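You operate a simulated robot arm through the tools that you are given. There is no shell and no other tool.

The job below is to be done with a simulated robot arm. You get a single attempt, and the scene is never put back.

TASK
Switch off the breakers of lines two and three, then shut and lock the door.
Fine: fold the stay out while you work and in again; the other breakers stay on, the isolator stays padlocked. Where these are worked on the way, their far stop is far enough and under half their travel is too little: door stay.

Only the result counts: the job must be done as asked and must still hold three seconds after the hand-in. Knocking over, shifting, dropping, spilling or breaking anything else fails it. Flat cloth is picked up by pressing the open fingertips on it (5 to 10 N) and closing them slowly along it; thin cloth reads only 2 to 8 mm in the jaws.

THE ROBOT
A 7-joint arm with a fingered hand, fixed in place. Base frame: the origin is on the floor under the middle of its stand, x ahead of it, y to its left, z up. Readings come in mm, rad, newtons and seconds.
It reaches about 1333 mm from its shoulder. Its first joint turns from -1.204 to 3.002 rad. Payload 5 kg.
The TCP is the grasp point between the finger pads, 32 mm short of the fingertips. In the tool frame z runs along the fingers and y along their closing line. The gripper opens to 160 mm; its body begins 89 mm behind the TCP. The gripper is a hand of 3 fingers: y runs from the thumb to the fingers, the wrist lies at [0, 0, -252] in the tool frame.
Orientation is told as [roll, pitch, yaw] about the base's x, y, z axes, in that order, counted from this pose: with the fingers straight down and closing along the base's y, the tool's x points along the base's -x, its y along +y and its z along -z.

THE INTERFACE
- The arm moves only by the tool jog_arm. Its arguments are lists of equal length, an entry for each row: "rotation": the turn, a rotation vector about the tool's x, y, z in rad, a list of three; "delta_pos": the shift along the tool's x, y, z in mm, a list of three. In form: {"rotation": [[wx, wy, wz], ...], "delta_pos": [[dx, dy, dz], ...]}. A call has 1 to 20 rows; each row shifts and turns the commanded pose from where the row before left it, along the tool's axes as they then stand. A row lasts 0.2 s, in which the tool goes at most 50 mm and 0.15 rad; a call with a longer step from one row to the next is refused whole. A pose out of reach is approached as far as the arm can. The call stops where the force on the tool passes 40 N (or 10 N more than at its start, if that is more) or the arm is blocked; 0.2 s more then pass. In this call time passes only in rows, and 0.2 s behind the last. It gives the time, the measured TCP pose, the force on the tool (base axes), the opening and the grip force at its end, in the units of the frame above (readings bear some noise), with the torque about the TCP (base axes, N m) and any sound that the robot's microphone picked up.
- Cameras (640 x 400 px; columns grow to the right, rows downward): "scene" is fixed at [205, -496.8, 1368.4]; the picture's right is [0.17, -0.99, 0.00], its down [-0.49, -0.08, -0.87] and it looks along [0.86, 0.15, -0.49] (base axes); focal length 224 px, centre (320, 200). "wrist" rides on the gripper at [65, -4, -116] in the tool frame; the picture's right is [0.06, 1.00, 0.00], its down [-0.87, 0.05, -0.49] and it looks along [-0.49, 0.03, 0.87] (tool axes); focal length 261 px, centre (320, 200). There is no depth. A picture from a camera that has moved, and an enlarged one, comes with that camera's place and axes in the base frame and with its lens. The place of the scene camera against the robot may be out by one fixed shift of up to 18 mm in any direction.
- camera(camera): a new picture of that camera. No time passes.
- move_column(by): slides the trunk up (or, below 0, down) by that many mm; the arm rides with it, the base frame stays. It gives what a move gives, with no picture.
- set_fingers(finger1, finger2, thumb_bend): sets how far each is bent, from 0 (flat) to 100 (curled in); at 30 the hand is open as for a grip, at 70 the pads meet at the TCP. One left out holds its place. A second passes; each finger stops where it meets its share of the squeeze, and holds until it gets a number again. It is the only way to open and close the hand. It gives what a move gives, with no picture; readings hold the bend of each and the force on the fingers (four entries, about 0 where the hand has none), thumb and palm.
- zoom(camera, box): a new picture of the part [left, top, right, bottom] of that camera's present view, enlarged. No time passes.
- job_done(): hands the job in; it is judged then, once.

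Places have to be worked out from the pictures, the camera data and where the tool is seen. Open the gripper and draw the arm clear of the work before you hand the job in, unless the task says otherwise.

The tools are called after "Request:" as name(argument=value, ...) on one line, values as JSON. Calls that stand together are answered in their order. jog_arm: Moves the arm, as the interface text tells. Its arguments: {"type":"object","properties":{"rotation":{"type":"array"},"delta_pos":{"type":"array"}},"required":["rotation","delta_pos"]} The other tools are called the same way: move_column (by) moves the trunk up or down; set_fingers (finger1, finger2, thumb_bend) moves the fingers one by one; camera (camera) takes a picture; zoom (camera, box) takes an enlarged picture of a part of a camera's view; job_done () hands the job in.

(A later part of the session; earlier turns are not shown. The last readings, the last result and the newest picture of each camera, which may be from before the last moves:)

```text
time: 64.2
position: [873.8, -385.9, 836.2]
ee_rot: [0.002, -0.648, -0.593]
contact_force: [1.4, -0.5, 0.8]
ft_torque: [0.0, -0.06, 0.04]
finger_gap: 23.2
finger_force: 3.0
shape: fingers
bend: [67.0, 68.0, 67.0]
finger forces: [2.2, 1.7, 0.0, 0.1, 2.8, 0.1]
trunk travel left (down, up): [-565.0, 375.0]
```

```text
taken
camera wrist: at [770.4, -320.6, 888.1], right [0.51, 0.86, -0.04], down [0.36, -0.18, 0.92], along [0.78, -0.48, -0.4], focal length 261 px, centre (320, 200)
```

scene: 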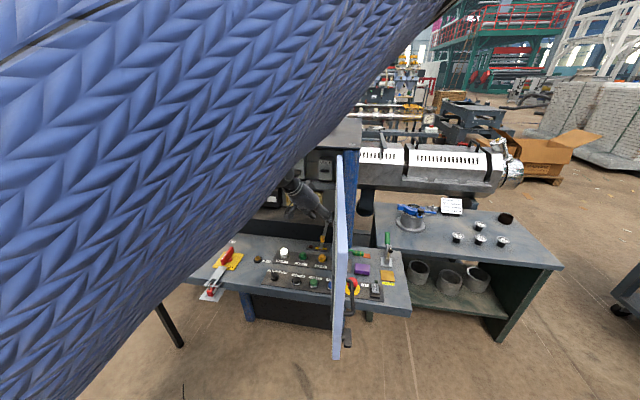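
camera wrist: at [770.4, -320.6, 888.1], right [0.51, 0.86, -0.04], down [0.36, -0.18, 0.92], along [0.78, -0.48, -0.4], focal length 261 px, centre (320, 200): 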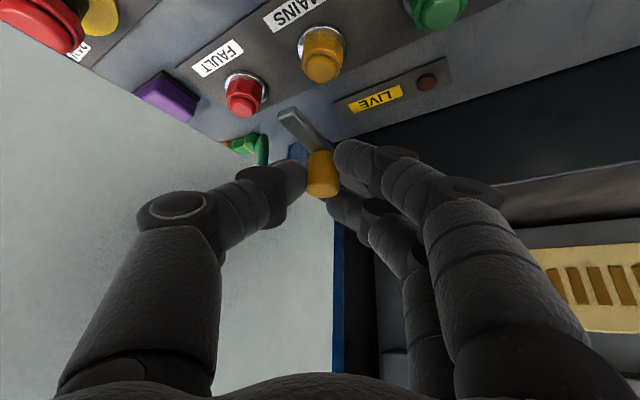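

All three pads now hold the knob gently (2–3 N each). I swing it back along the arc, first from 90° to about 60°.

Request:
jog_arm(rotation=[[0, 0, 0], [0, 0, 0], [0, 0, 0], [0, 0, 0], [0, 0, 0], [0, 0, 0]], delta_pos=[[4.6, 9.7, -3.5], [4.0, 10.1, -3], [3.4, 10.5, -2.6], [2.4, 10.8, -1.9], [1.8, 11.1, -1.4], [1.2, 11.4, -0.8]])

Request:
camera(camera="wrist")

```text
time: 65.5
position: [887.7, -324.3, 839.3]
ee_rot: [0.006, -0.646, -0.589]
contact_force: [0.1, -0.4, -1.9]
ft_torque: [0.03, 0.06, 0.02]
finger_gap: 20.7
finger_force: 2.3
shape: fingers
bend: [68.0, 67.0, 67.0]
finger forces: [0.6, 1.4, 0.0, 0.0, 2.5, 0.1]
out of reach, approached as far as the arm can: row 6
trunk travel left (down, up): [-565.0, 375.0]
```

```text
taken
camera wrist: at [783.6, -260.6, 892.1], right [0.51, 0.86, -0.03], down [0.36, -0.18, 0.92], along [0.78, -0.48, -0.4], focal length 261 px, centre (320, 200)
```

wrist: 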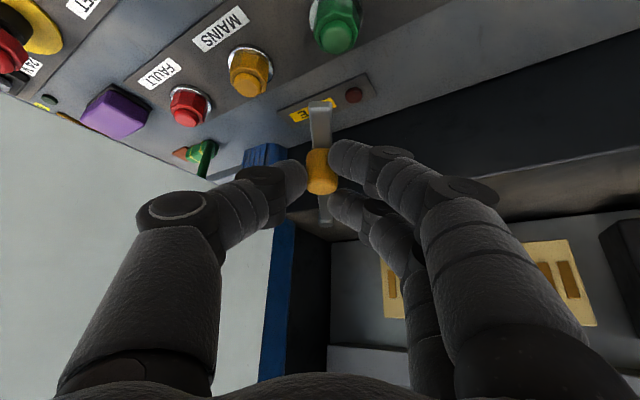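

The stay is back to about 62°, but this yaw is at its reach limit. I keep the grip and gradually turn the hand back toward yaw -0.3 around the knob while following the arc to about 40°.

Request:
jog_arm(rotation=[[-0.035, 0, -0.0463], [-0.035, 0, -0.0463], [-0.035, 0, -0.0463], [-0.035, 0, -0.0463], [-0.035, 0, -0.0463]], delta_pos=[[0.1, 9.0, -0.1], [-0.95, 9.05, 0.72], [-1.96, 8.87, 1.48], [-2.98, 8.57, 2.25], [-3.87, 8.13, 2.92]])

Request:
camera(camera="wrist")

```text
time: 66.8
position: [918.3, -291.6, 840.6]
ee_rot: [0.002, -0.65, -0.299]
contact_force: [-1.0, -1.5, -0.2]
ft_torque: [-0.01, -0.03, -0.11]
finger_gap: 23.0
finger_force: 4.1
shape: fingers
bend: [67.0, 68.0, 67.0]
finger forces: [3.1, 0.9, 0.0, 0.0, 4.0, 0.0]
trunk travel left (down, up): [-565.0, 375.0]
```

```text
taken
camera wrist: at [800.3, -259.6, 893.1], right [0.25, 0.97, -0.04], down [0.39, -0.07, 0.92], along [0.89, -0.24, -0.4], focal length 261 px, centre (320, 200)
```

wrist: 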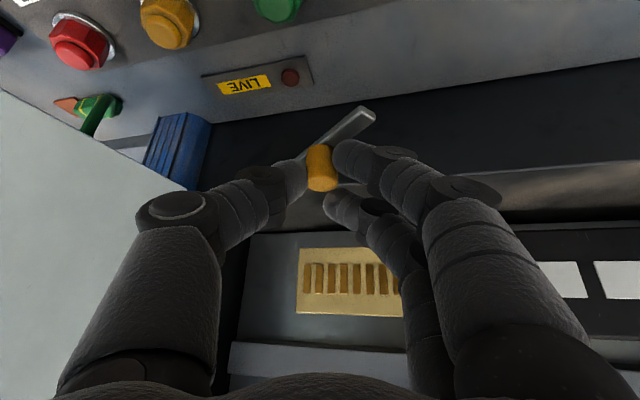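

The grip holds well at about 40°. I continue the arc toward about 12°, easing the yaw toward zero.

Request:
jog_arm(rotation=[[-0.02, 0, -0.0263], [-0.02, 0, -0.0263], [-0.02, 0, -0.0263], [-0.02, 0, -0.0263], [-0.02, 0, -0.0263], [-0.02, 0, -0.0263]], delta_pos=[[-4.98, 8.2, 3.77], [-5.74, 7.46, 4.33], [-6.45, 6.65, 4.87], [-6.95, 5.85, 5.25], [-7.42, 5.0, 5.6], [-7.69, 4.1, 5.81]])

Request:
camera(camera="wrist")

```text
time: 68.2
position: [974.4, -266.5, 840.8]
ee_rot: [0.004, -0.649, -0.101]
contact_force: [1.7, -4.4, -0.3]
ft_torque: [-0.05, -0.06, -0.06]
finger_gap: 25.3
finger_force: 3.5
shape: fingers
bend: [67.0, 69.0, 67.0]
finger forces: [2.7, 0.1, 0.1, 0.1, 4.3, 0.0]
trunk travel left (down, up): [-565.0, 375.0]
```

```text
taken
camera wrist: at [851.2, -259.2, 893.0], right [0.05, 1.0, -0.03], down [0.4, 0.01, 0.92], along [0.92, -0.06, -0.4], focal length 261 px, centre (320, 200)
```

wrist: 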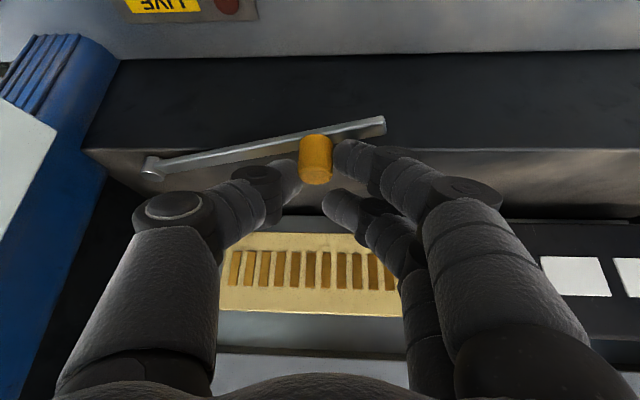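

The stay is at about 15°. I continue the last part toward the folded stop in small steps.

Request:
jog_arm(rotation=[[-0.012, 0, -0.016], [-0.012, 0, -0.016], [-0.012, 0, -0.016], [-0.012, 0, -0.016]], delta_pos=[[-5.5, 2.2, 4.2], [-5.5, 1.8, 4.2], [-5.5, 1.3, 4.2], [-5.5, 0.8, 4.2]])

Request:
camera(camera="wrist")

```text
time: 69.2
position: [995.9, -267.6, 846.7]
ee_rot: [0.004, -0.651, -0.02]
contact_force: [0.0, 4.3, -2.5]
ft_torque: [0.08, 0.04, 0.02]
finger_gap: 23.1
finger_force: 1.6
shape: fingers
bend: [66.0, 69.0, 68.0]
finger forces: [3.8, 0.0, 0.1, 0.1, 0.1, 0.0]
out of reach, approached as far as the arm can: row 1, 2, 4
trunk travel left (down, up): [-565.0, 375.0]
```

```text
taken
camera wrist: at [873.8, -269.3, 898.5], right [-0.03, 1.0, -0.04], down [0.39, 0.04, 0.92], along [0.92, 0.02, -0.4], focal length 261 px, centre (320, 200)
```

wrist: 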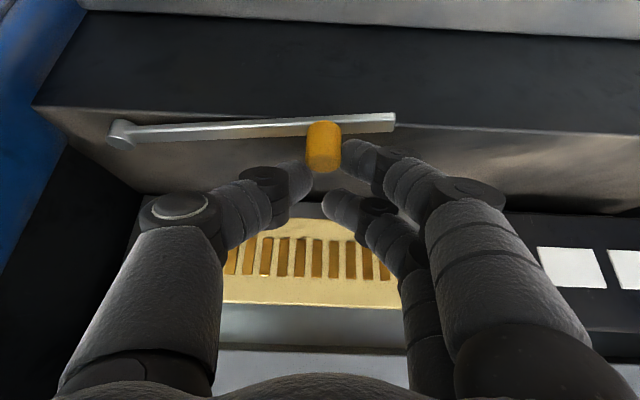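

Reach ends here with the stay a few degrees short of folded. I release, back out, lower the trunk, and will push the knob home from the front with the thumb of the closed fist.

Request:
set_fingers(finger1=54, finger2=54, thumb_bend=54)

Request:
jog_arm(rotation=[[0, 0, 0], [0, 0, 0], [0, 0, 0], [0, 0, 0], [0, 0, 0], [0, 0, 0]], delta_pos=[[0, 0, -25], [0, 1, -35], [-12, 1, -32], [-12, 1, -32], [-12, 1, -32], [-12, 1, -32]])

Request:
move_column(by=-130)

Request:
set_fingers(finger1=70, finger2=70, thumb_bend=70)

Request:
camera(camera="wrist")

Request:
camera(camera="scene")

```text
time: 70.2
position: [996.5, -268.7, 846.5]
ee_rot: [0.002, -0.653, -0.021]
contact_force: [-0.5, 0.2, -0.2]
ft_torque: [0.03, 0.0, 0.03]
finger_gap: 70.5
finger_force: 0.1
shape: fingers
bend: [54.0, 54.0, 54.0]
finger forces: [0.1, 0.0, 0.0, 0.1, 0.0, 0.1]
trunk travel left (down, up): [-565.0, 375.0]
```

```text
time: 71.5
position: [917.1, -263.5, 1027.8]
ee_rot: [0.001, -0.652, -0.021]
contact_force: [-0.7, -0.2, 0.3]
ft_torque: [0.04, 0.01, 0.01]
finger_gap: 70.4
finger_force: 0.0
shape: fingers
bend: [54.0, 54.0, 54.0]
finger forces: [0.0, 0.0, 0.0, 0.0, 0.0, 0.0]
trunk travel left (down, up): [-565.0, 375.0]
```

```text
time: 73.1
position: [919.3, -263.9, 897.2]
ee_rot: [0.001, -0.649, -0.021]
contact_force: [0.2, -0.5, 0.0]
ft_torque: [-0.02, 0.03, -0.01]
finger_gap: 70.4
finger_force: 0.1
shape: fingers
bend: [54.0, 54.0, 54.0]
finger forces: [0.0, 0.1, 0.0, 0.0, 0.1, 0.1]
trunk travel left (down, up): [-435.0, 505.0]
```

```text
time: 74.1
position: [917.8, -264.7, 896.3]
ee_rot: [0.001, -0.65, -0.02]
contact_force: [0.4, 0.0, 0.3]
ft_torque: [0.01, 0.02, 0.0]
finger_gap: 13.0
finger_force: 0.0
shape: fingers
bend: [70.0, 70.0, 70.0]
finger forces: [0.1, 0.0, 0.0, 0.0, 0.0, 0.0]
trunk travel left (down, up): [-435.0, 505.0]
```

```text
taken
camera wrist: at [795.8, -265.6, 947.7], right [-0.03, 1.0, -0.04], down [0.4, 0.05, 0.92], along [0.92, 0.01, -0.4], focal length 261 px, centre (320, 200)
```

wrist: 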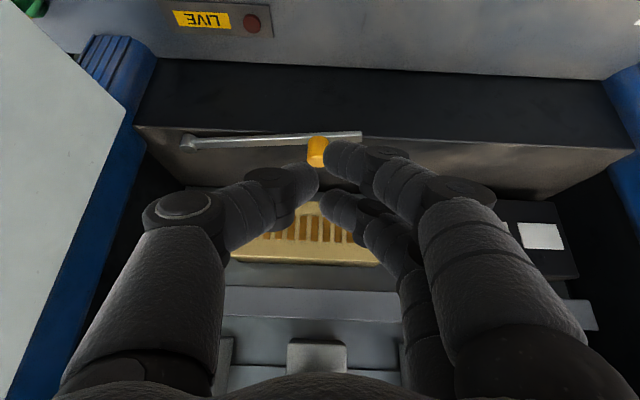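

```text
taken
```

scene: 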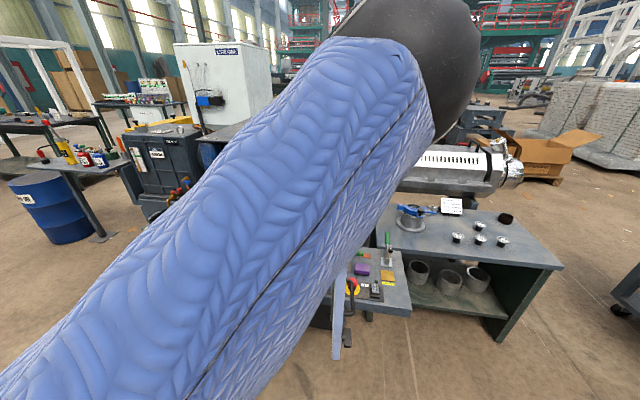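

The knob's about 7° from folded. I lower the fist just in front of it, aligned with the thumb, and push forward in small steps until the stop.

Request:
jog_arm(rotation=[[0, 0, 0], [0, 0, 0], [0, 0, 0], [0, 0, 0], [0, 0, 0]], delta_pos=[[2, 8, 34], [2, 7, 34], [-4, 0, 3], [-4, 0, 3], [-4, 0, 3]])

Request:
camera(camera="wrist")

```text
time: 75.3
position: [972.5, -250.8, 839.7]
ee_rot: [0.004, -0.648, -0.021]
contact_force: [0.4, 0.5, -0.4]
ft_torque: [0.0, 0.0, 0.01]
finger_gap: 12.6
finger_force: 0.2
shape: fingers
bend: [70.0, 70.0, 70.0]
finger forces: [0.0, 0.0, 0.0, 0.0, 0.3, 0.0]
trunk travel left (down, up): [-435.0, 505.0]
```

```text
taken
camera wrist: at [849.7, -252.1, 890.6], right [-0.03, 1.0, -0.04], down [0.4, 0.05, 0.92], along [0.92, 0.01, -0.4], focal length 261 px, centre (320, 200)
```

wrist: 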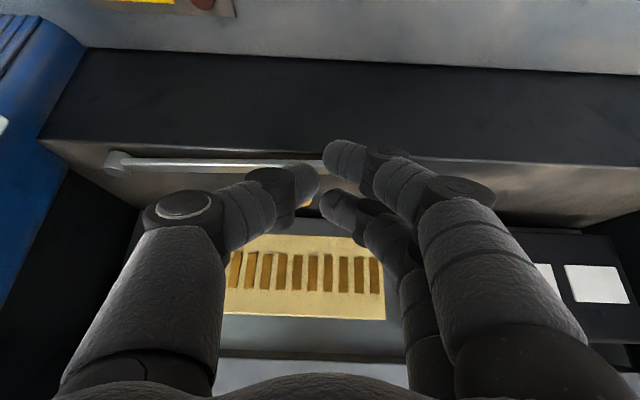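

The thumb is just touching the knob. I push on forward until I feel the folded stop.

Request:
jog_arm(rotation=[[0, 0, 0], [0, 0, 0], [0, 0, 0], [0, 0, 0], [0, 0, 0]], delta_pos=[[-3.2, 0, 2.4], [-3.2, 0, 2.4], [-3.2, 0, 2.4], [-3.2, 0, 2.4], [-3.2, 0, 2.4]])

Request:
camera(camera="wrist")

```text
time: 76.5
position: [988.0, -251.3, 839.2]
ee_rot: [-0.001, -0.647, -0.018]
contact_force: [-32.3, 3.5, -3.6]
ft_torque: [0.06, 0.66, -0.16]
finger_gap: 7.1
finger_force: 16.0
shape: fingers
bend: [70.0, 70.0, 74.0]
finger forces: [0.1, 0.0, 0.1, 0.1, 31.8, 0.1]
trunk travel left (down, up): [-435.0, 505.0]
```

```text
taken
camera wrist: at [866.6, -252.9, 890.8], right [-0.03, 1.0, -0.04], down [0.4, 0.05, 0.92], along [0.92, 0.01, -0.4], focal length 261 px, centre (320, 200)
```

wrist: 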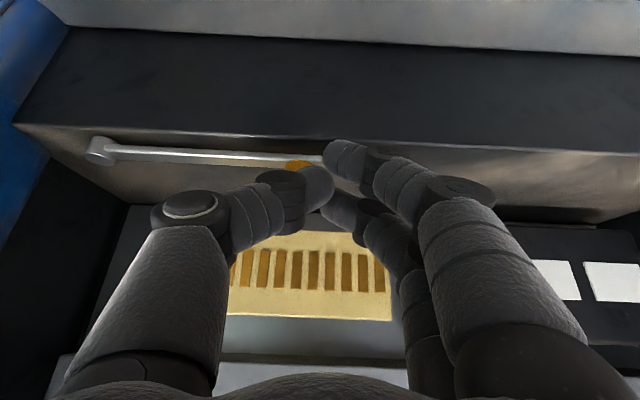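

A 32 N stop shows the stay is fully folded. I back away upward and verify the stay and breakers in a wider view.

Request:
jog_arm(rotation=[[0, 0, 0], [0, 0, 0], [0, 0, 0], [0, 0, 0], [0, 0, 0], [0, 0, 0]], delta_pos=[[0, 0, -15], [0, 0, -30], [-10, 0, -40], [-10, 0, -40], [-10, 0, -40], [-10, 0, -40]])

Request:
camera(camera="wrist")

Request:
camera(camera="scene")

```text
time: 77.9
position: [899.7, -249.1, 1029.2]
ee_rot: [0.002, -0.651, -0.02]
contact_force: [-0.7, -0.3, 0.4]
ft_torque: [0.0, -0.01, 0.04]
finger_gap: 12.3
finger_force: 0.1
shape: fingers
bend: [70.0, 70.0, 70.0]
finger forces: [0.1, 0.0, 0.1, 0.0, 0.1, 0.1]
trunk travel left (down, up): [-435.0, 505.0]
```

```text
taken
camera wrist: at [776.5, -251.0, 1082.0], right [-0.03, 1.0, -0.04], down [0.4, 0.05, 0.92], along [0.92, 0.01, -0.4], focal length 261 px, centre (320, 200)
```

wrist: 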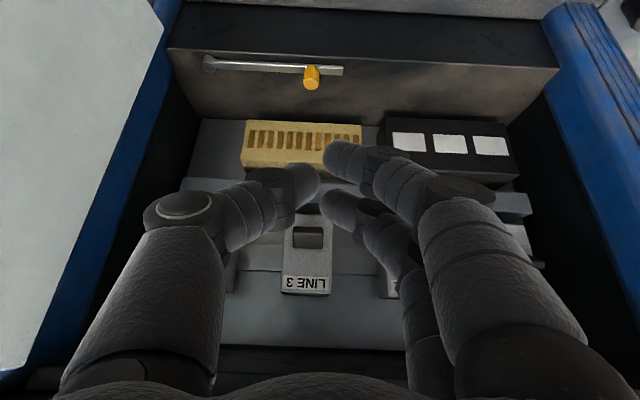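

```text
taken
```

scene: 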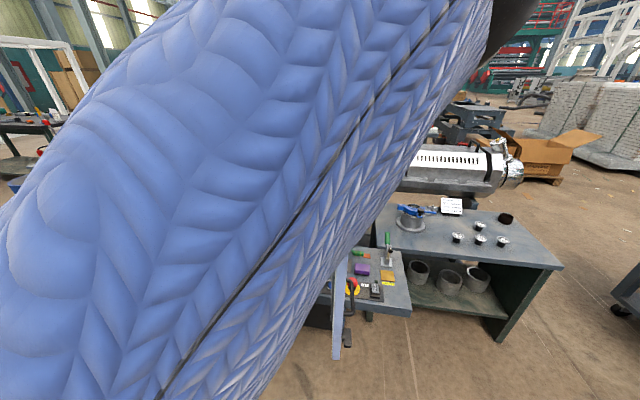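

The stay is folded and the breakers hold. Now the door: I raise the trunk for clearance and move the hand up and across toward the door's outer side to look at its handles.

Request:
jog_arm(rotation=[[0, 0, 0], [0, 0, 0], [0, 0, 0], [0, 0, 0], [0, 0, 0]], delta_pos=[[0, 0, -40], [0, 0, -40], [0, 0, -40], [0, 0, -40], [0, 0, -40]])

Request:
move_column(by=150)

Request:
camera(camera="scene")

```text
time: 79.1
position: [776.1, -244.8, 1190.9]
ee_rot: [0.001, -0.649, -0.021]
contact_force: [-0.8, 1.3, 0.6]
ft_torque: [-0.02, -0.03, -0.01]
finger_gap: 12.3
finger_force: 0.1
shape: fingers
bend: [70.0, 70.0, 70.0]
finger forces: [0.0, 0.1, 0.1, 0.0, 0.1, 0.0]
trunk travel left (down, up): [-435.0, 505.0]
```

```text
time: 80.9
position: [777.7, -246.6, 1339.2]
ee_rot: [-0.001, -0.65, -0.022]
contact_force: [0.5, -0.1, 0.4]
ft_torque: [0.0, -0.01, -0.01]
finger_gap: 12.3
finger_force: 0.0
shape: fingers
bend: [70.0, 70.0, 70.0]
finger forces: [0.0, 0.0, 0.0, 0.0, 0.0, 0.0]
trunk travel left (down, up): [-585.0, 355.0]
```

```text
taken
```

scene: 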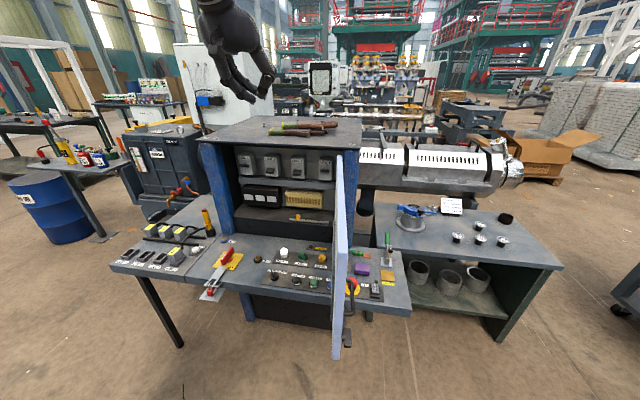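

The scene view is clear again. I zoom on the breakers and on the door's edge and handles.

Request:
zoom(camera="scene", box=[225, 135, 345, 225])

Request:
zoom(camera="scene", box=[310, 230, 390, 370])

Request:
zoom(camera="scene", box=[310, 130, 390, 260])

```text
4.44 times, centred on (285, 180) of scene
camera zoom: at [205.0, -496.8, 1368.4], right [0.17, -0.99, 0.0], down [-0.49, -0.08, -0.87], along [0.86, 0.15, -0.49], focal length 995 px, centre (476, 289)
```

zoom: 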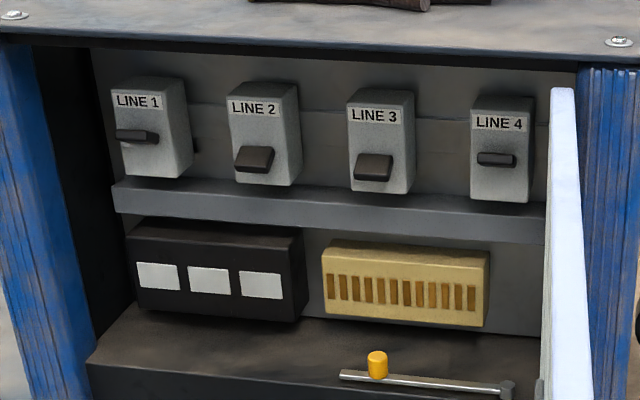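

```text
2.86 times, centred on (350, 300) of scene
camera zoom: at [205.0, -496.8, 1368.4], right [0.17, -0.99, 0.0], down [-0.49, -0.08, -0.87], along [0.86, 0.15, -0.49], focal length 640 px, centre (234, -86)
```

zoom: 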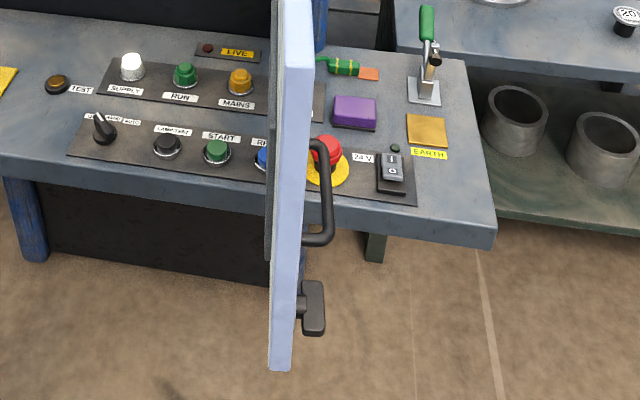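

```text
3.08 times, centred on (350, 195) of scene
camera zoom: at [205.0, -496.8, 1368.4], right [0.17, -0.99, 0.0], down [-0.49, -0.08, -0.87], along [0.86, 0.15, -0.49], focal length 689 px, centre (228, 215)
```

zoom: 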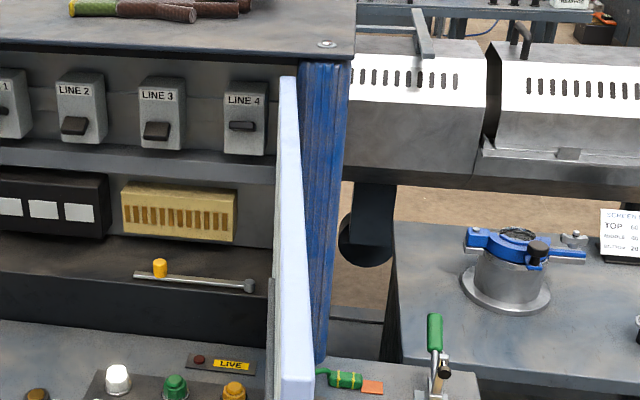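

Lines 2 and 3 are clearly off, and the stay is home. Now I turn the fingers straight down and carry the hand over the door to its outer side (door top is about z≈1118, fingertips stay above 1270).

Request:
jog_arm(rotation=[[0, 0.13, 0], [0, 0.13, 0], [0, 0.13, 0], [0, 0.13, 0], [0, 0.13, 0], [0, 0, 0], [0, 0, 0], [0, 0, 0], [0, 0, 0], [0, 0, 0], [0, 0, 0], [0, 0, 0], [0, 0, 0], [0, 0, 0]], delta_pos=[[0, 0, 0], [0, 0, 0], [0, 0, 0], [0, 0, 0], [0, 0, 0], [17.8, -40, 2], [17.8, -40, 2], [17.8, -40, 2], [17.8, -40, 2], [17.8, -40, 2], [17.8, -40, 2], [17.8, -40, 2], [17.8, -40, 2], [17.8, -40, 2]])

Request:
camera(camera="wrist")

Request:
camera(camera="scene")

```text
time: 83.9
position: [557.4, -636.0, 1268.1]
ee_rot: [0.001, 0.0, -0.021]
contact_force: [-0.2, -0.2, -0.2]
ft_torque: [0.04, -0.01, -0.01]
finger_gap: 12.4
finger_force: 0.0
shape: fingers
bend: [70.0, 70.0, 70.0]
finger forces: [0.0, 0.0, 0.1, 0.0, 0.1, 0.0]
out of reach, approached as far as the arm can: row 4, 5
trunk travel left (down, up): [-585.0, 355.0]
```

```text
taken
camera wrist: at [491.1, -640.0, 1381.5], right [-0.04, 1.0, 0.0], down [0.87, 0.04, 0.49], along [0.49, 0.02, -0.87], focal length 261 px, centre (320, 200)
```

wrist: 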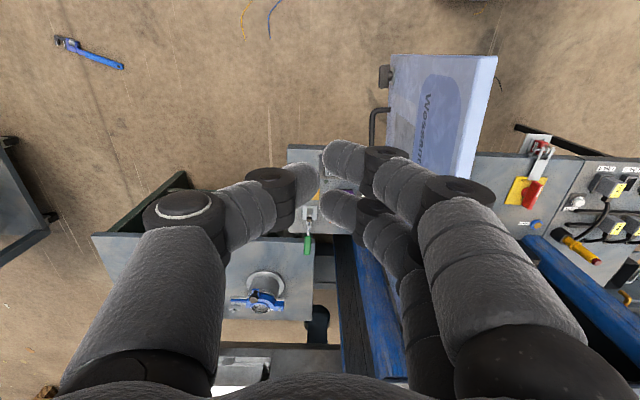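

```text
taken
```

scene: 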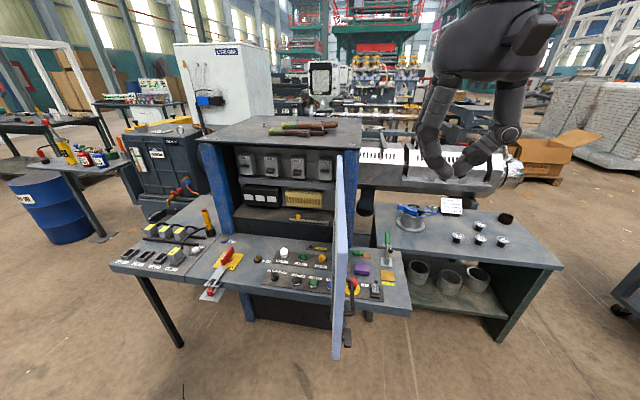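

From here the door's outer face and both handles are visible; I zoom in on them.

Request:
zoom(camera="wrist", box=[340, 40, 520, 190])

Request:
zoom(camera="wrist", box=[350, 45, 430, 160])

```text
2.67 times, centred on (430, 115) of wrist
camera zoom: at [491.1, -640.0, 1381.5], right [-0.04, 1.0, 0.0], down [0.87, 0.04, 0.49], along [0.49, 0.02, -0.87], focal length 695 px, centre (27, 427)
```

zoom: 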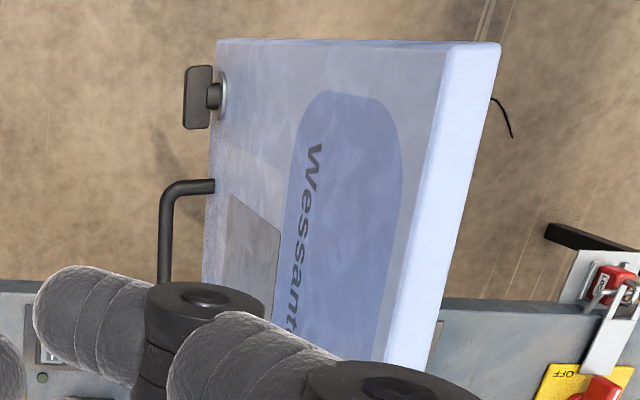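

```text
3.48 times, centred on (390, 102) of wrist
camera zoom: at [491.1, -640.0, 1381.5], right [-0.04, 1.0, 0.0], down [0.87, 0.04, 0.49], along [0.49, 0.02, -0.87], focal length 907 px, centre (76, 539)
```

zoom: 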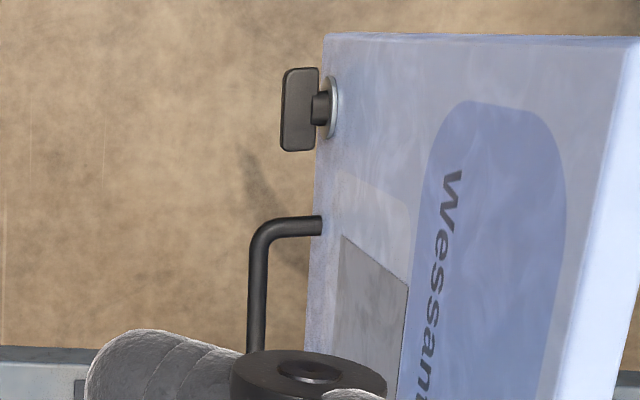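

The T-handle is near (528,-510,797), horizontal along the door, close to the lower free corner; the pull handle lies beside it. The door spans z≈772–1111 with free edge at x≈488. I tilt the hand forward and lower it on the door's outer side, clear of the face.

Request:
jog_arm(rotation=[[0, -0.1, 0], [0, -0.1, 0], [0, -0.1, 0], [0, -0.1, 0], [0, -0.1, 0], [0, -0.1, 0], [0, -0.1, 0], [0, -0.1, 0], [0, 0, 0], [0, 0, 0], [0, 0, 0], [0, 0, 0]], delta_pos=[[0, 0, 0], [0, 0, 0], [0, 0, 0], [0, 0, 0], [0, 0, 0], [0, 0, 0], [0, 0, 0], [0, 0, 0], [19.5, 3, 35], [19.5, 3, 35], [19.5, 3, 35], [19.5, 3, 35]])

Request:
camera(camera="wrist")

Request:
camera(camera="scene")

```text
time: 86.5
position: [603.1, -624.4, 1112.6]
ee_rot: [0.004, -0.799, -0.024]
contact_force: [-0.1, 0.0, -0.3]
ft_torque: [0.02, 0.03, -0.01]
finger_gap: 12.3
finger_force: 0.1
shape: fingers
bend: [70.0, 70.0, 70.0]
finger forces: [0.0, 0.0, 0.0, 0.0, 0.1, 0.0]
trunk travel left (down, up): [-585.0, 355.0]
```

```text
taken
camera wrist: at [474.1, -625.3, 1145.4], right [-0.02, 1.0, -0.04], down [0.25, 0.05, 0.97], along [0.97, 0.01, -0.26], focal length 261 px, centre (320, 200)
```

wrist: 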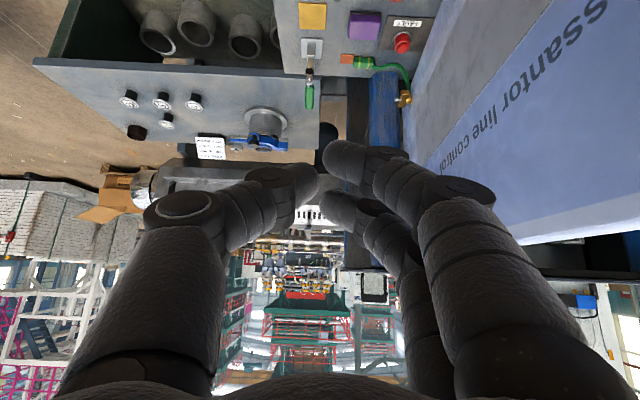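

```text
taken
```

scene: 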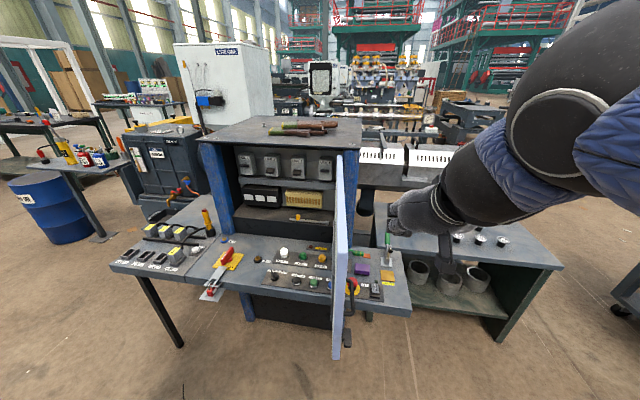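

The hand is on the outer side, with the door face to its left. I descend to about z≈950 at x≈650.

Request:
jog_arm(rotation=[[0, 0, 0], [0, 0, 0], [0, 0, 0], [0, 0, 0]], delta_pos=[[20, 0, 37], [20, 0, 37], [20, 0, 37], [20, 0, 37]])

Request:
camera(camera="wrist")

Request:
camera(camera="scene")

```text
time: 87.5
position: [651.5, -629.4, 950.0]
ee_rot: [0.002, -0.799, -0.022]
contact_force: [0.4, -0.7, 0.5]
ft_torque: [0.0, -0.02, 0.03]
finger_gap: 12.5
finger_force: 0.0
shape: fingers
bend: [70.0, 70.0, 70.0]
finger forces: [0.1, 0.0, 0.0, 0.0, 0.0, 0.0]
trunk travel left (down, up): [-585.0, 355.0]
```

```text
taken
camera wrist: at [522.2, -630.8, 983.7], right [-0.02, 1.0, -0.04], down [0.25, 0.05, 0.97], along [0.97, 0.01, -0.25], focal length 261 px, centre (320, 200)
```

wrist: 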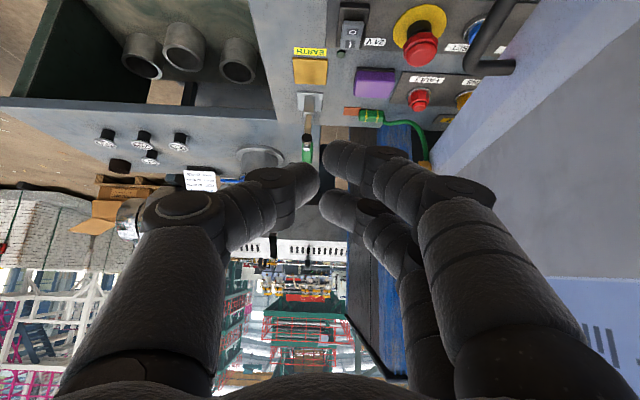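

```text
taken
```

scene: 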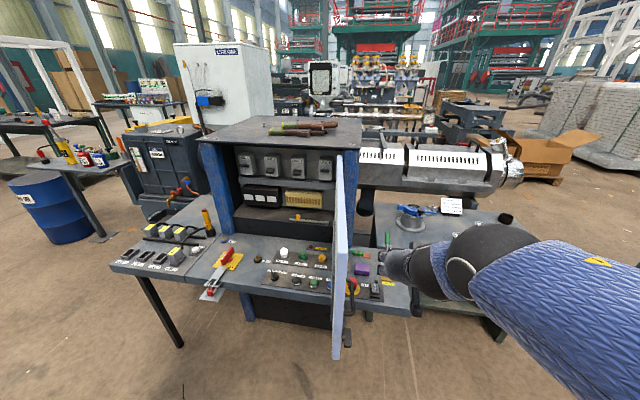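

Everything's clear. I push the door's outer face with the side of the fingers toward +y in slow steps.

Request:
jog_arm(rotation=[[0, 0, 0], [0, 0, 0], [0, 0, 0], [0, 0, 0], [0, 0, 0], [0, 0, 0], [0, 0, 0], [0, 0, 0], [0, 0, 0], [0, 0, 0]], delta_pos=[[0, 20, 0], [0, 20, 0], [0, 20, 0], [0, 20, 0], [0, 20, 0], [0, 20, 0], [0, 20, 0], [0, 20, 0], [0, 20, 0], [0, 20, 0]])

Request:
camera(camera="scene")

Request:
camera(camera="wrist")

```text
time: 89.7
position: [659.6, -427.5, 949.2]
ee_rot: [0.0, -0.799, -0.021]
contact_force: [-0.1, 0.5, 0.2]
ft_torque: [-0.01, -0.02, 0.02]
finger_gap: 12.0
finger_force: 0.2
shape: fingers
bend: [70.0, 70.0, 70.0]
finger forces: [0.0, 0.0, 0.0, 0.0, 0.0, 0.0]
trunk travel left (down, up): [-585.0, 355.0]
```

```text
taken
```

scene: 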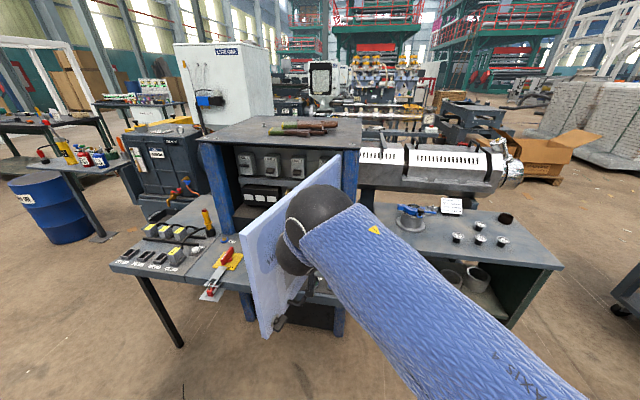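

```text
taken
camera wrist: at [530.9, -428.7, 982.2], right [-0.02, 1.0, -0.04], down [0.25, 0.05, 0.97], along [0.97, 0.01, -0.26], focal length 261 px, centre (320, 200)
```

wrist: 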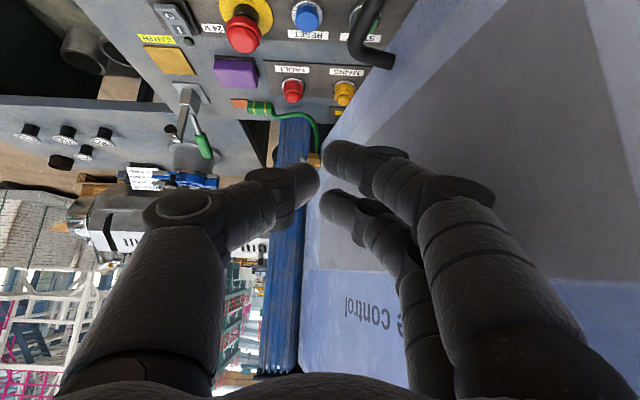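

The door swings freely with the push. I continue along the arc toward the cabinet.

Request:
jog_arm(rotation=[[0, 0, 0], [0, 0, 0], [0, 0, 0], [0, 0, 0], [0, 0, 0], [0, 0, 0], [0, 0, 0], [0, 0, 0], [0, 0, 0], [0, 0, 0]], delta_pos=[[-1.5, 18.2, 1.6], [-1.5, 18.2, 1.6], [-1.5, 18.2, 1.6], [-1.5, 18.2, 1.6], [-1.5, 18.2, 1.6], [-6.5, 17, 6.8], [-6.5, 17, 6.8], [-6.5, 17, 6.8], [-6.5, 17, 6.8], [-6.5, 17, 6.8]])

Request:
camera(camera="scene")

Request:
camera(camera="wrist")

```text
time: 91.9
position: [723.5, -250.7, 950.5]
ee_rot: [0.001, -0.8, -0.02]
contact_force: [0.3, 0.5, 1.0]
ft_torque: [-0.02, 0.01, 0.01]
finger_gap: 12.1
finger_force: 0.1
shape: fingers
bend: [70.0, 70.0, 70.0]
finger forces: [0.1, 0.0, 0.1, 0.0, 0.0, 0.1]
trunk travel left (down, up): [-585.0, 355.0]
```

```text
taken
```

scene: 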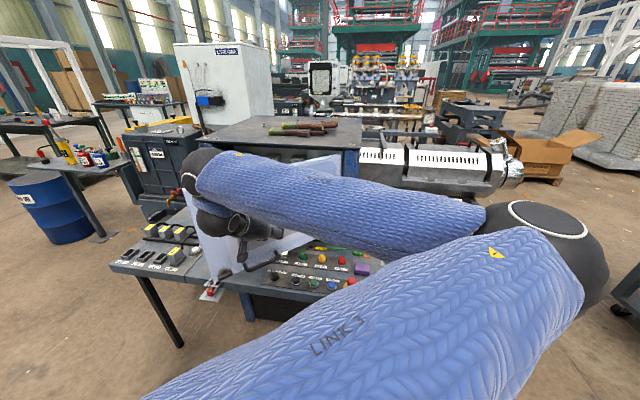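

```text
taken
camera wrist: at [593.3, -251.8, 983.6], right [-0.02, 1.0, -0.04], down [0.25, 0.05, 0.97], along [0.97, 0.01, -0.26], focal length 261 px, centre (320, 200)
```

wrist: 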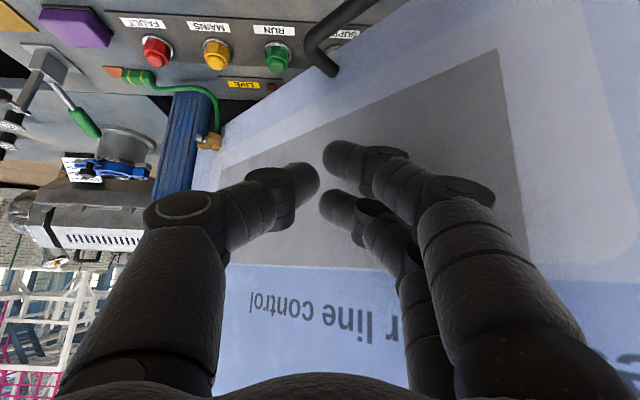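

The door's about halfway. I keep following the arc, now pushing more forward.

Request:
jog_arm(rotation=[[0, 0, 0], [0, 0, 0], [0, 0, 0], [0, 0, 0], [0, 0, 0], [0, 0, 0], [0, 0, 0], [0, 0, 0], [0, 0, 0]], delta_pos=[[-10.6, 15.5, 10.9], [-10.6, 15.5, 10.9], [-10.6, 15.5, 10.9], [-10.6, 15.5, 10.9], [-10.7, 8.4, 11], [-10.7, 8.4, 11], [-10.7, 8.4, 11], [-10.7, 8.4, 11], [-10.7, 8.4, 11]])

Request:
camera(camera="scene")

Request:
camera(camera="wrist")

```text
time: 93.9
position: [860.7, -148.5, 949.8]
ee_rot: [0.003, -0.798, -0.022]
contact_force: [-0.5, 0.2, -0.3]
ft_torque: [-0.01, 0.03, -0.03]
finger_gap: 11.9
finger_force: 0.0
shape: fingers
bend: [70.0, 70.0, 70.0]
finger forces: [0.0, 0.0, 0.0, 0.0, 0.0, 0.1]
trunk travel left (down, up): [-585.0, 355.0]
```

```text
taken
```

scene: 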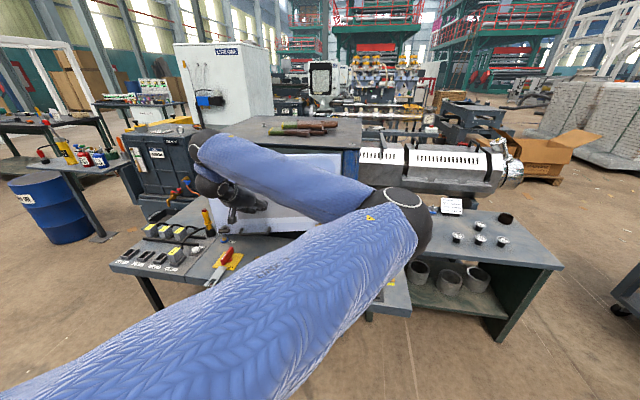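

```text
taken
camera wrist: at [731.7, -150.2, 983.1], right [-0.02, 1.0, -0.04], down [0.25, 0.05, 0.97], along [0.97, 0.01, -0.26], focal length 261 px, centre (320, 200)
```

wrist: 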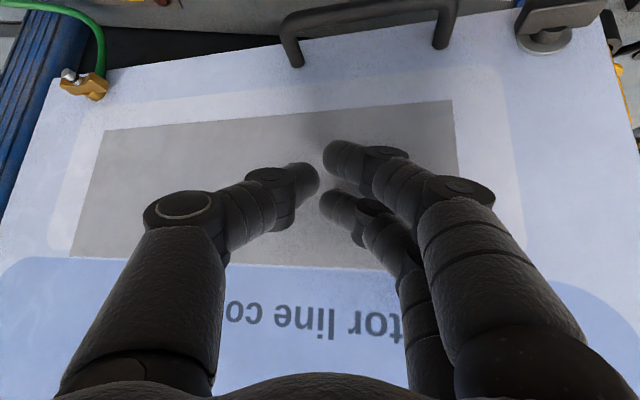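

The door is nearly shut; pull handle and T-handle are visible at its lower edge. I push on forward until it meets the frame.

Request:
jog_arm(rotation=[[0, 0, 0], [0, 0, 0], [0, 0, 0], [0, 0, 0], [0, 0, 0], [0, 0, 0], [0, 0, 0]], delta_pos=[[-8.4, 4, 8.6], [-8.4, 4, 8.6], [-8.4, 4, 8.6], [-8.4, 3, 8.6], [-8.4, 2, 8.6], [-7, 1, 7.2], [-5.6, 0, 5.7]])

Request:
camera(camera="scene")

Request:
camera(camera="wrist")

```text
time: 95.5
position: [940.0, -134.8, 951.3]
ee_rot: [0.0, -0.799, -0.021]
contact_force: [0.2, 0.0, 0.8]
ft_torque: [-0.01, 0.04, 0.01]
finger_gap: 12.0
finger_force: 0.0
shape: fingers
bend: [70.0, 70.0, 70.0]
finger forces: [0.1, 0.0, 0.0, 0.0, 0.0, 0.0]
trunk travel left (down, up): [-585.0, 355.0]
```

```text
taken
```

scene: 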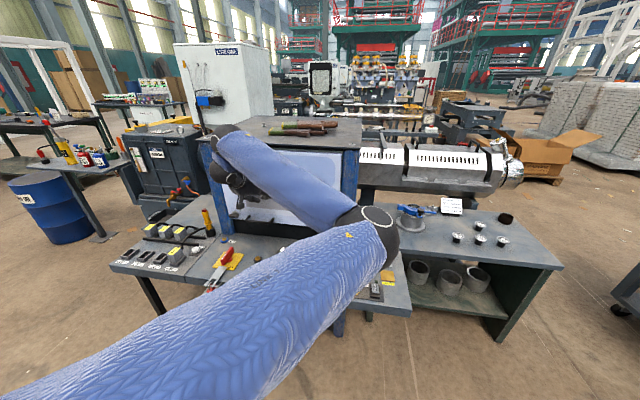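

```text
taken
camera wrist: at [811.3, -136.0, 984.3], right [-0.02, 1.0, -0.04], down [0.25, 0.05, 0.97], along [0.97, 0.01, -0.26], focal length 261 px, centre (320, 200)
```

wrist: 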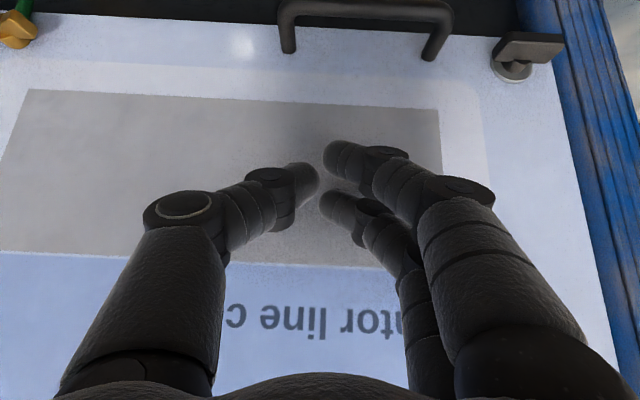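

No force yet, and the door looks almost flush. I push on in small steps until it stops.

Request:
jog_arm(rotation=[[0, 0, 0], [0, 0, 0], [0, 0, 0], [0, 0, 0], [0, 0, 0]], delta_pos=[[-4.2, 0, 4.3], [-4.2, 0, 4.3], [-4.2, 0, 4.3], [-4.2, 0, 4.3], [-4.2, 0, 4.3]])

Request:
camera(camera="wrist")

```text
time: 96.0
position: [944.2, -129.7, 948.5]
ee_rot: [0.001, -0.794, -0.013]
contact_force: [-21.6, 4.7, 3.6]
ft_torque: [0.03, 0.0, 0.2]
finger_gap: 11.9
finger_force: 11.0
shape: fingers
bend: [70.0, 73.0, 70.0]
finger forces: [0.0, 22.1, 0.0, 0.1, 0.0, 0.0]
trunk travel left (down, up): [-585.0, 355.0]
stopped in row 2: the force on the tool passed its limit at 46 N (the readings are from after the stop); the commanded pose is now the measured one
```

```text
taken
camera wrist: at [815.6, -132.9, 982.9], right [-0.03, 1.0, -0.04], down [0.26, 0.05, 0.96], along [0.96, 0.02, -0.26], focal length 261 px, centre (320, 200)
```

wrist: 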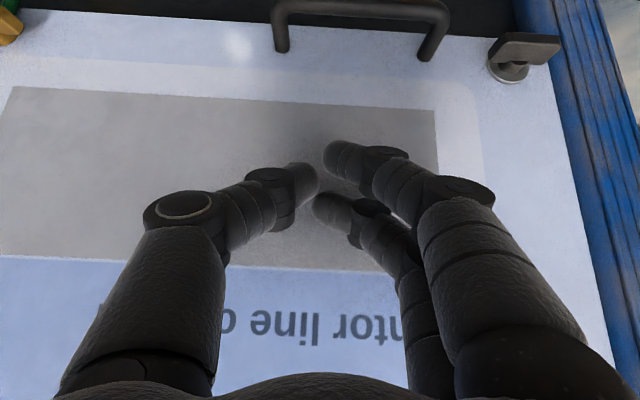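

The door met the frame (46 N), so it is shut. I back off, open the hand, and move left to look at the T-handle closely.

Request:
jog_arm(rotation=[[0, 0, 0], [0, 0, 0], [0, 0, 0], [0, 0, 0], [0, 0, 0]], delta_pos=[[14, 0, -15], [23, 35, -7], [23, 35, -7], [23, 35, -7], [23, 35, -7]])

Request:
set_fingers(finger1=30, finger2=30, thumb_bend=30)

Request:
camera(camera="wrist")

Request:
camera(camera="scene")

```text
time: 97.2
position: [841.3, 8.5, 901.5]
ee_rot: [-0.002, -0.791, -0.014]
contact_force: [-1.0, 0.2, 0.5]
ft_torque: [-0.04, -0.02, -0.03]
finger_gap: 12.2
finger_force: 0.1
shape: fingers
bend: [70.0, 70.0, 70.0]
finger forces: [0.0, 0.0, 0.1, 0.0, 0.0, 0.0]
trunk travel left (down, up): [-585.0, 355.0]
```

```text
time: 98.2
position: [840.2, 8.8, 900.9]
ee_rot: [0.001, -0.792, -0.013]
contact_force: [-0.4, 0.5, 0.0]
ft_torque: [0.01, -0.02, -0.01]
finger_gap: 167.2
finger_force: 0.2
shape: fingers
bend: [30.0, 30.0, 30.0]
finger forces: [0.0, 0.0, 0.1, 0.0, 0.1, 0.0]
trunk travel left (down, up): [-585.0, 355.0]
```

```text
taken
camera wrist: at [713.6, 5.9, 934.9], right [-0.03, 1.0, -0.04], down [0.26, 0.05, 0.96], along [0.96, 0.02, -0.26], focal length 261 px, centre (320, 200)
```

wrist: 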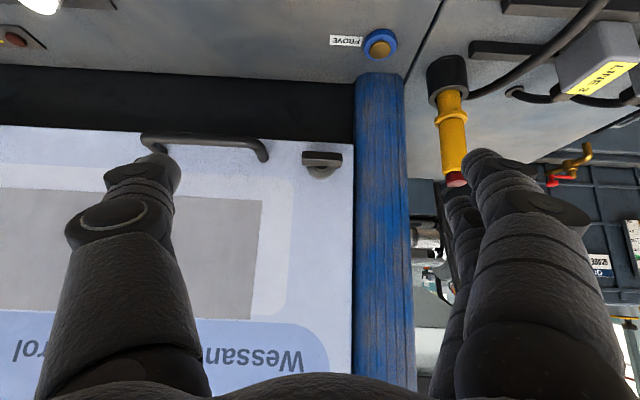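

```text
taken
```

scene: 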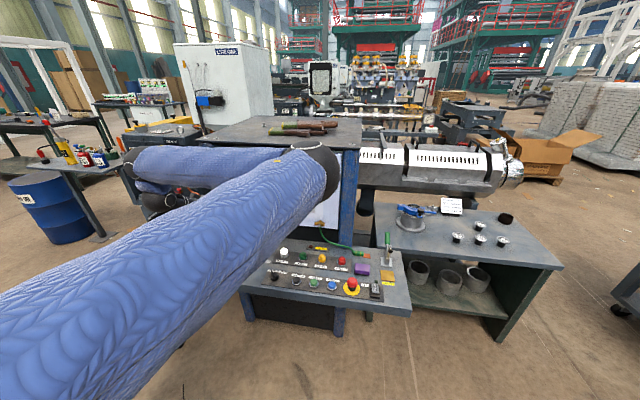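

Request:
zoom(camera="wrist", box=[240, 110, 400, 210])

Request:
zoom(camera="wrist", box=[120, 60, 440, 260])

```text
4.00 times, centred on (320, 160) of wrist
camera zoom: at [713.6, 5.9, 934.9], right [-0.03, 1.0, -0.04], down [0.26, 0.05, 0.96], along [0.96, 0.02, -0.26], focal length 1043 px, centre (320, 360)
```

zoom: 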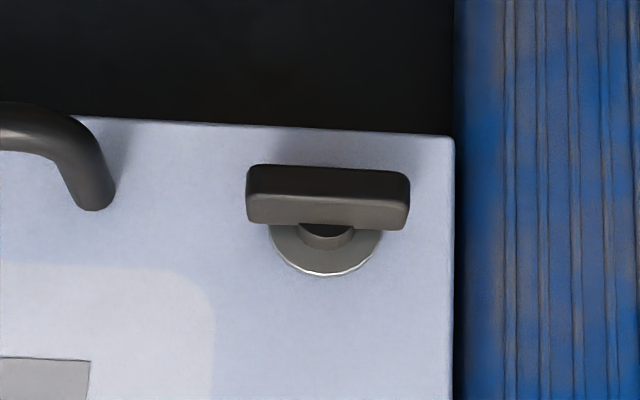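

```text
2.00 times, centred on (280, 160) of wrist
camera zoom: at [713.6, 5.9, 934.9], right [-0.03, 1.0, -0.04], down [0.26, 0.05, 0.96], along [0.96, 0.02, -0.26], focal length 521 px, centre (400, 280)
```

zoom: 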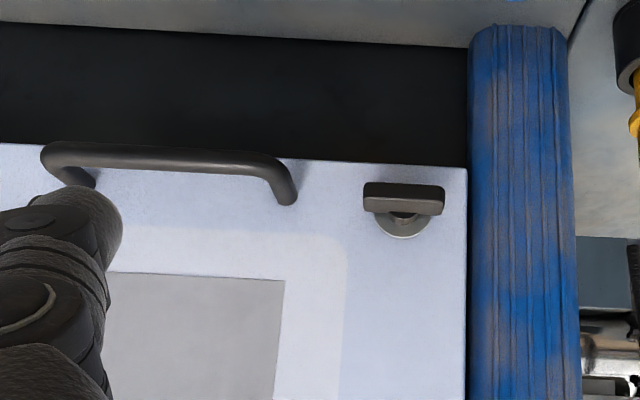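

The T-handle is a wing about 42 mm long, 9 mm thick and 20 mm deep, its axis near (y≈11, z≈825), standing off the door face at x≈980. I bring the hand to near-horizontal to test the posture needed to grip it.

Request:
jog_arm(rotation=[[0, -0.127, 0], [0, -0.127, 0], [0, -0.127, 0], [0, -0.127, 0]], delta_pos=[[0, 0, -5], [0, 0, -5], [0, 0, -5], [0, 0, -5]])

Request:
camera(camera="wrist")

Request:
camera(camera="scene")

```text
time: 99.2
position: [831.3, -3.4, 917.1]
ee_rot: [0.041, -1.303, -0.07]
contact_force: [-2.0, 4.5, -0.8]
ft_torque: [-0.1, -0.18, -0.37]
finger_gap: 168.1
finger_force: 0.0
shape: fingers
bend: [30.0, 30.0, 30.0]
finger forces: [0.0, 0.1, 0.1, 0.0, 0.1, 0.0]
trunk travel left (down, up): [-585.0, 355.0]
```

```text
taken
camera wrist: at [702.0, -2.8, 883.6], right [0.01, 1.0, -0.05], down [-0.24, 0.05, 0.97], along [0.97, 0.0, 0.24], focal length 261 px, centre (320, 200)
```

wrist: 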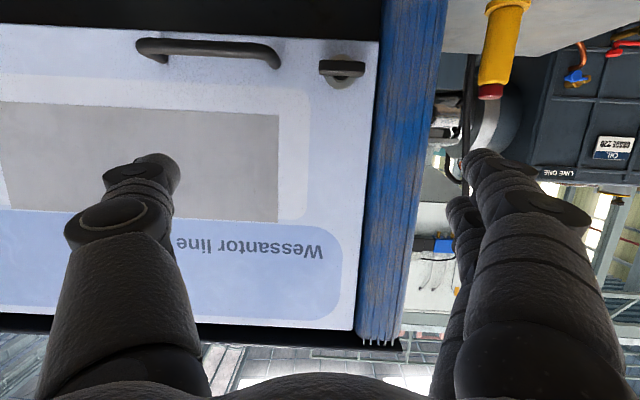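

```text
taken
```

scene: 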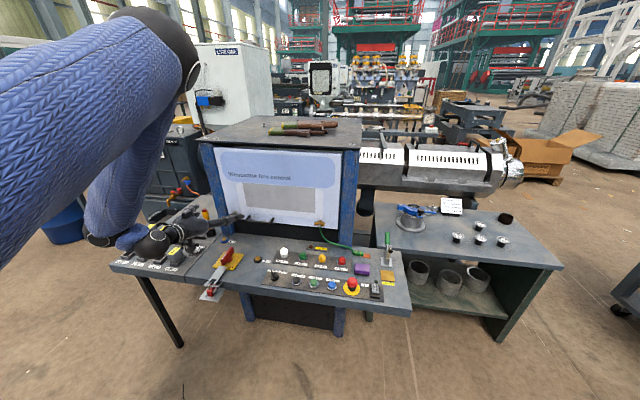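

The arm's elbow flipped to the left side during that turn. I check the left bench area closely before moving further.

Request:
zoom(camera="scene", box=[80, 180, 280, 305])

Request:
zoom(camera="scene", box=[0, 60, 320, 260])

```text
3.20 times, centred on (180, 242) of scene
camera zoom: at [205.0, -496.8, 1368.4], right [0.17, -0.99, 0.0], down [-0.49, -0.08, -0.87], along [0.86, 0.15, -0.49], focal length 716 px, centre (768, 64)
```

zoom: 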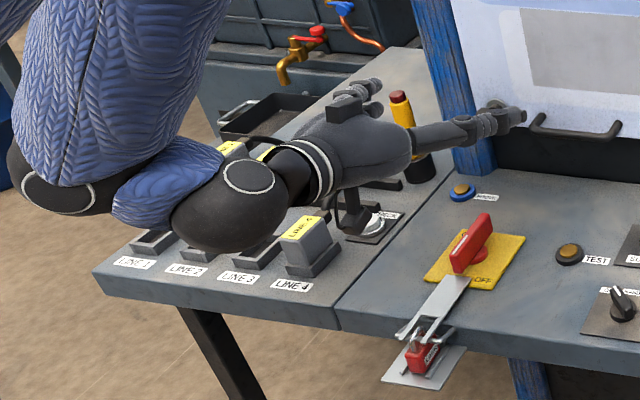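

```text
2.00 times, centred on (160, 160) of scene
camera zoom: at [205.0, -496.8, 1368.4], right [0.17, -0.99, 0.0], down [-0.49, -0.08, -0.87], along [0.86, 0.15, -0.49], focal length 448 px, centre (640, 280)
```

zoom: 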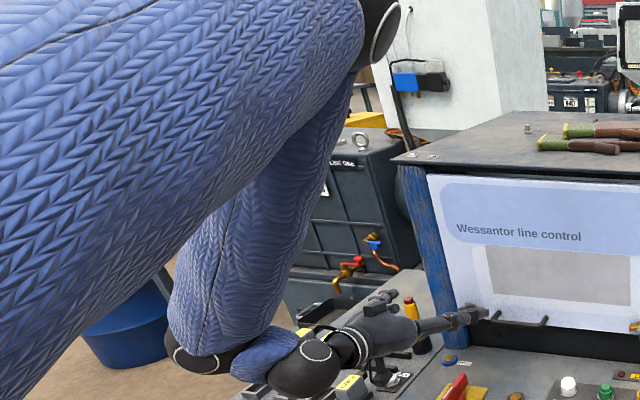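

The wrist is about 280 mm above the left bench and nothing appears disturbed. I let the arm settle and read forces again.

Request:
jog_arm(rotation=[[0, 0, 0], [0, 0, 0]], delta_pos=[[0, 0, 0], [0, 0, 0]])

Request:
camera(camera="scene")

```text
time: 99.8
position: [826.7, 10.5, 912.4]
ee_rot: [-0.005, -1.304, -0.008]
contact_force: [-0.5, -0.3, -0.6]
ft_torque: [-0.03, 0.02, -0.03]
finger_gap: 168.2
finger_force: 0.1
shape: fingers
bend: [30.0, 30.0, 30.0]
finger forces: [0.0, 0.0, 0.0, 0.0, 0.0, 0.1]
trunk travel left (down, up): [-585.0, 355.0]
```

```text
taken
```

scene: 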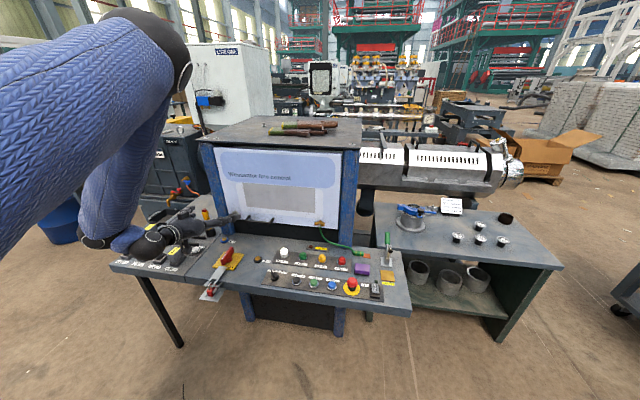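

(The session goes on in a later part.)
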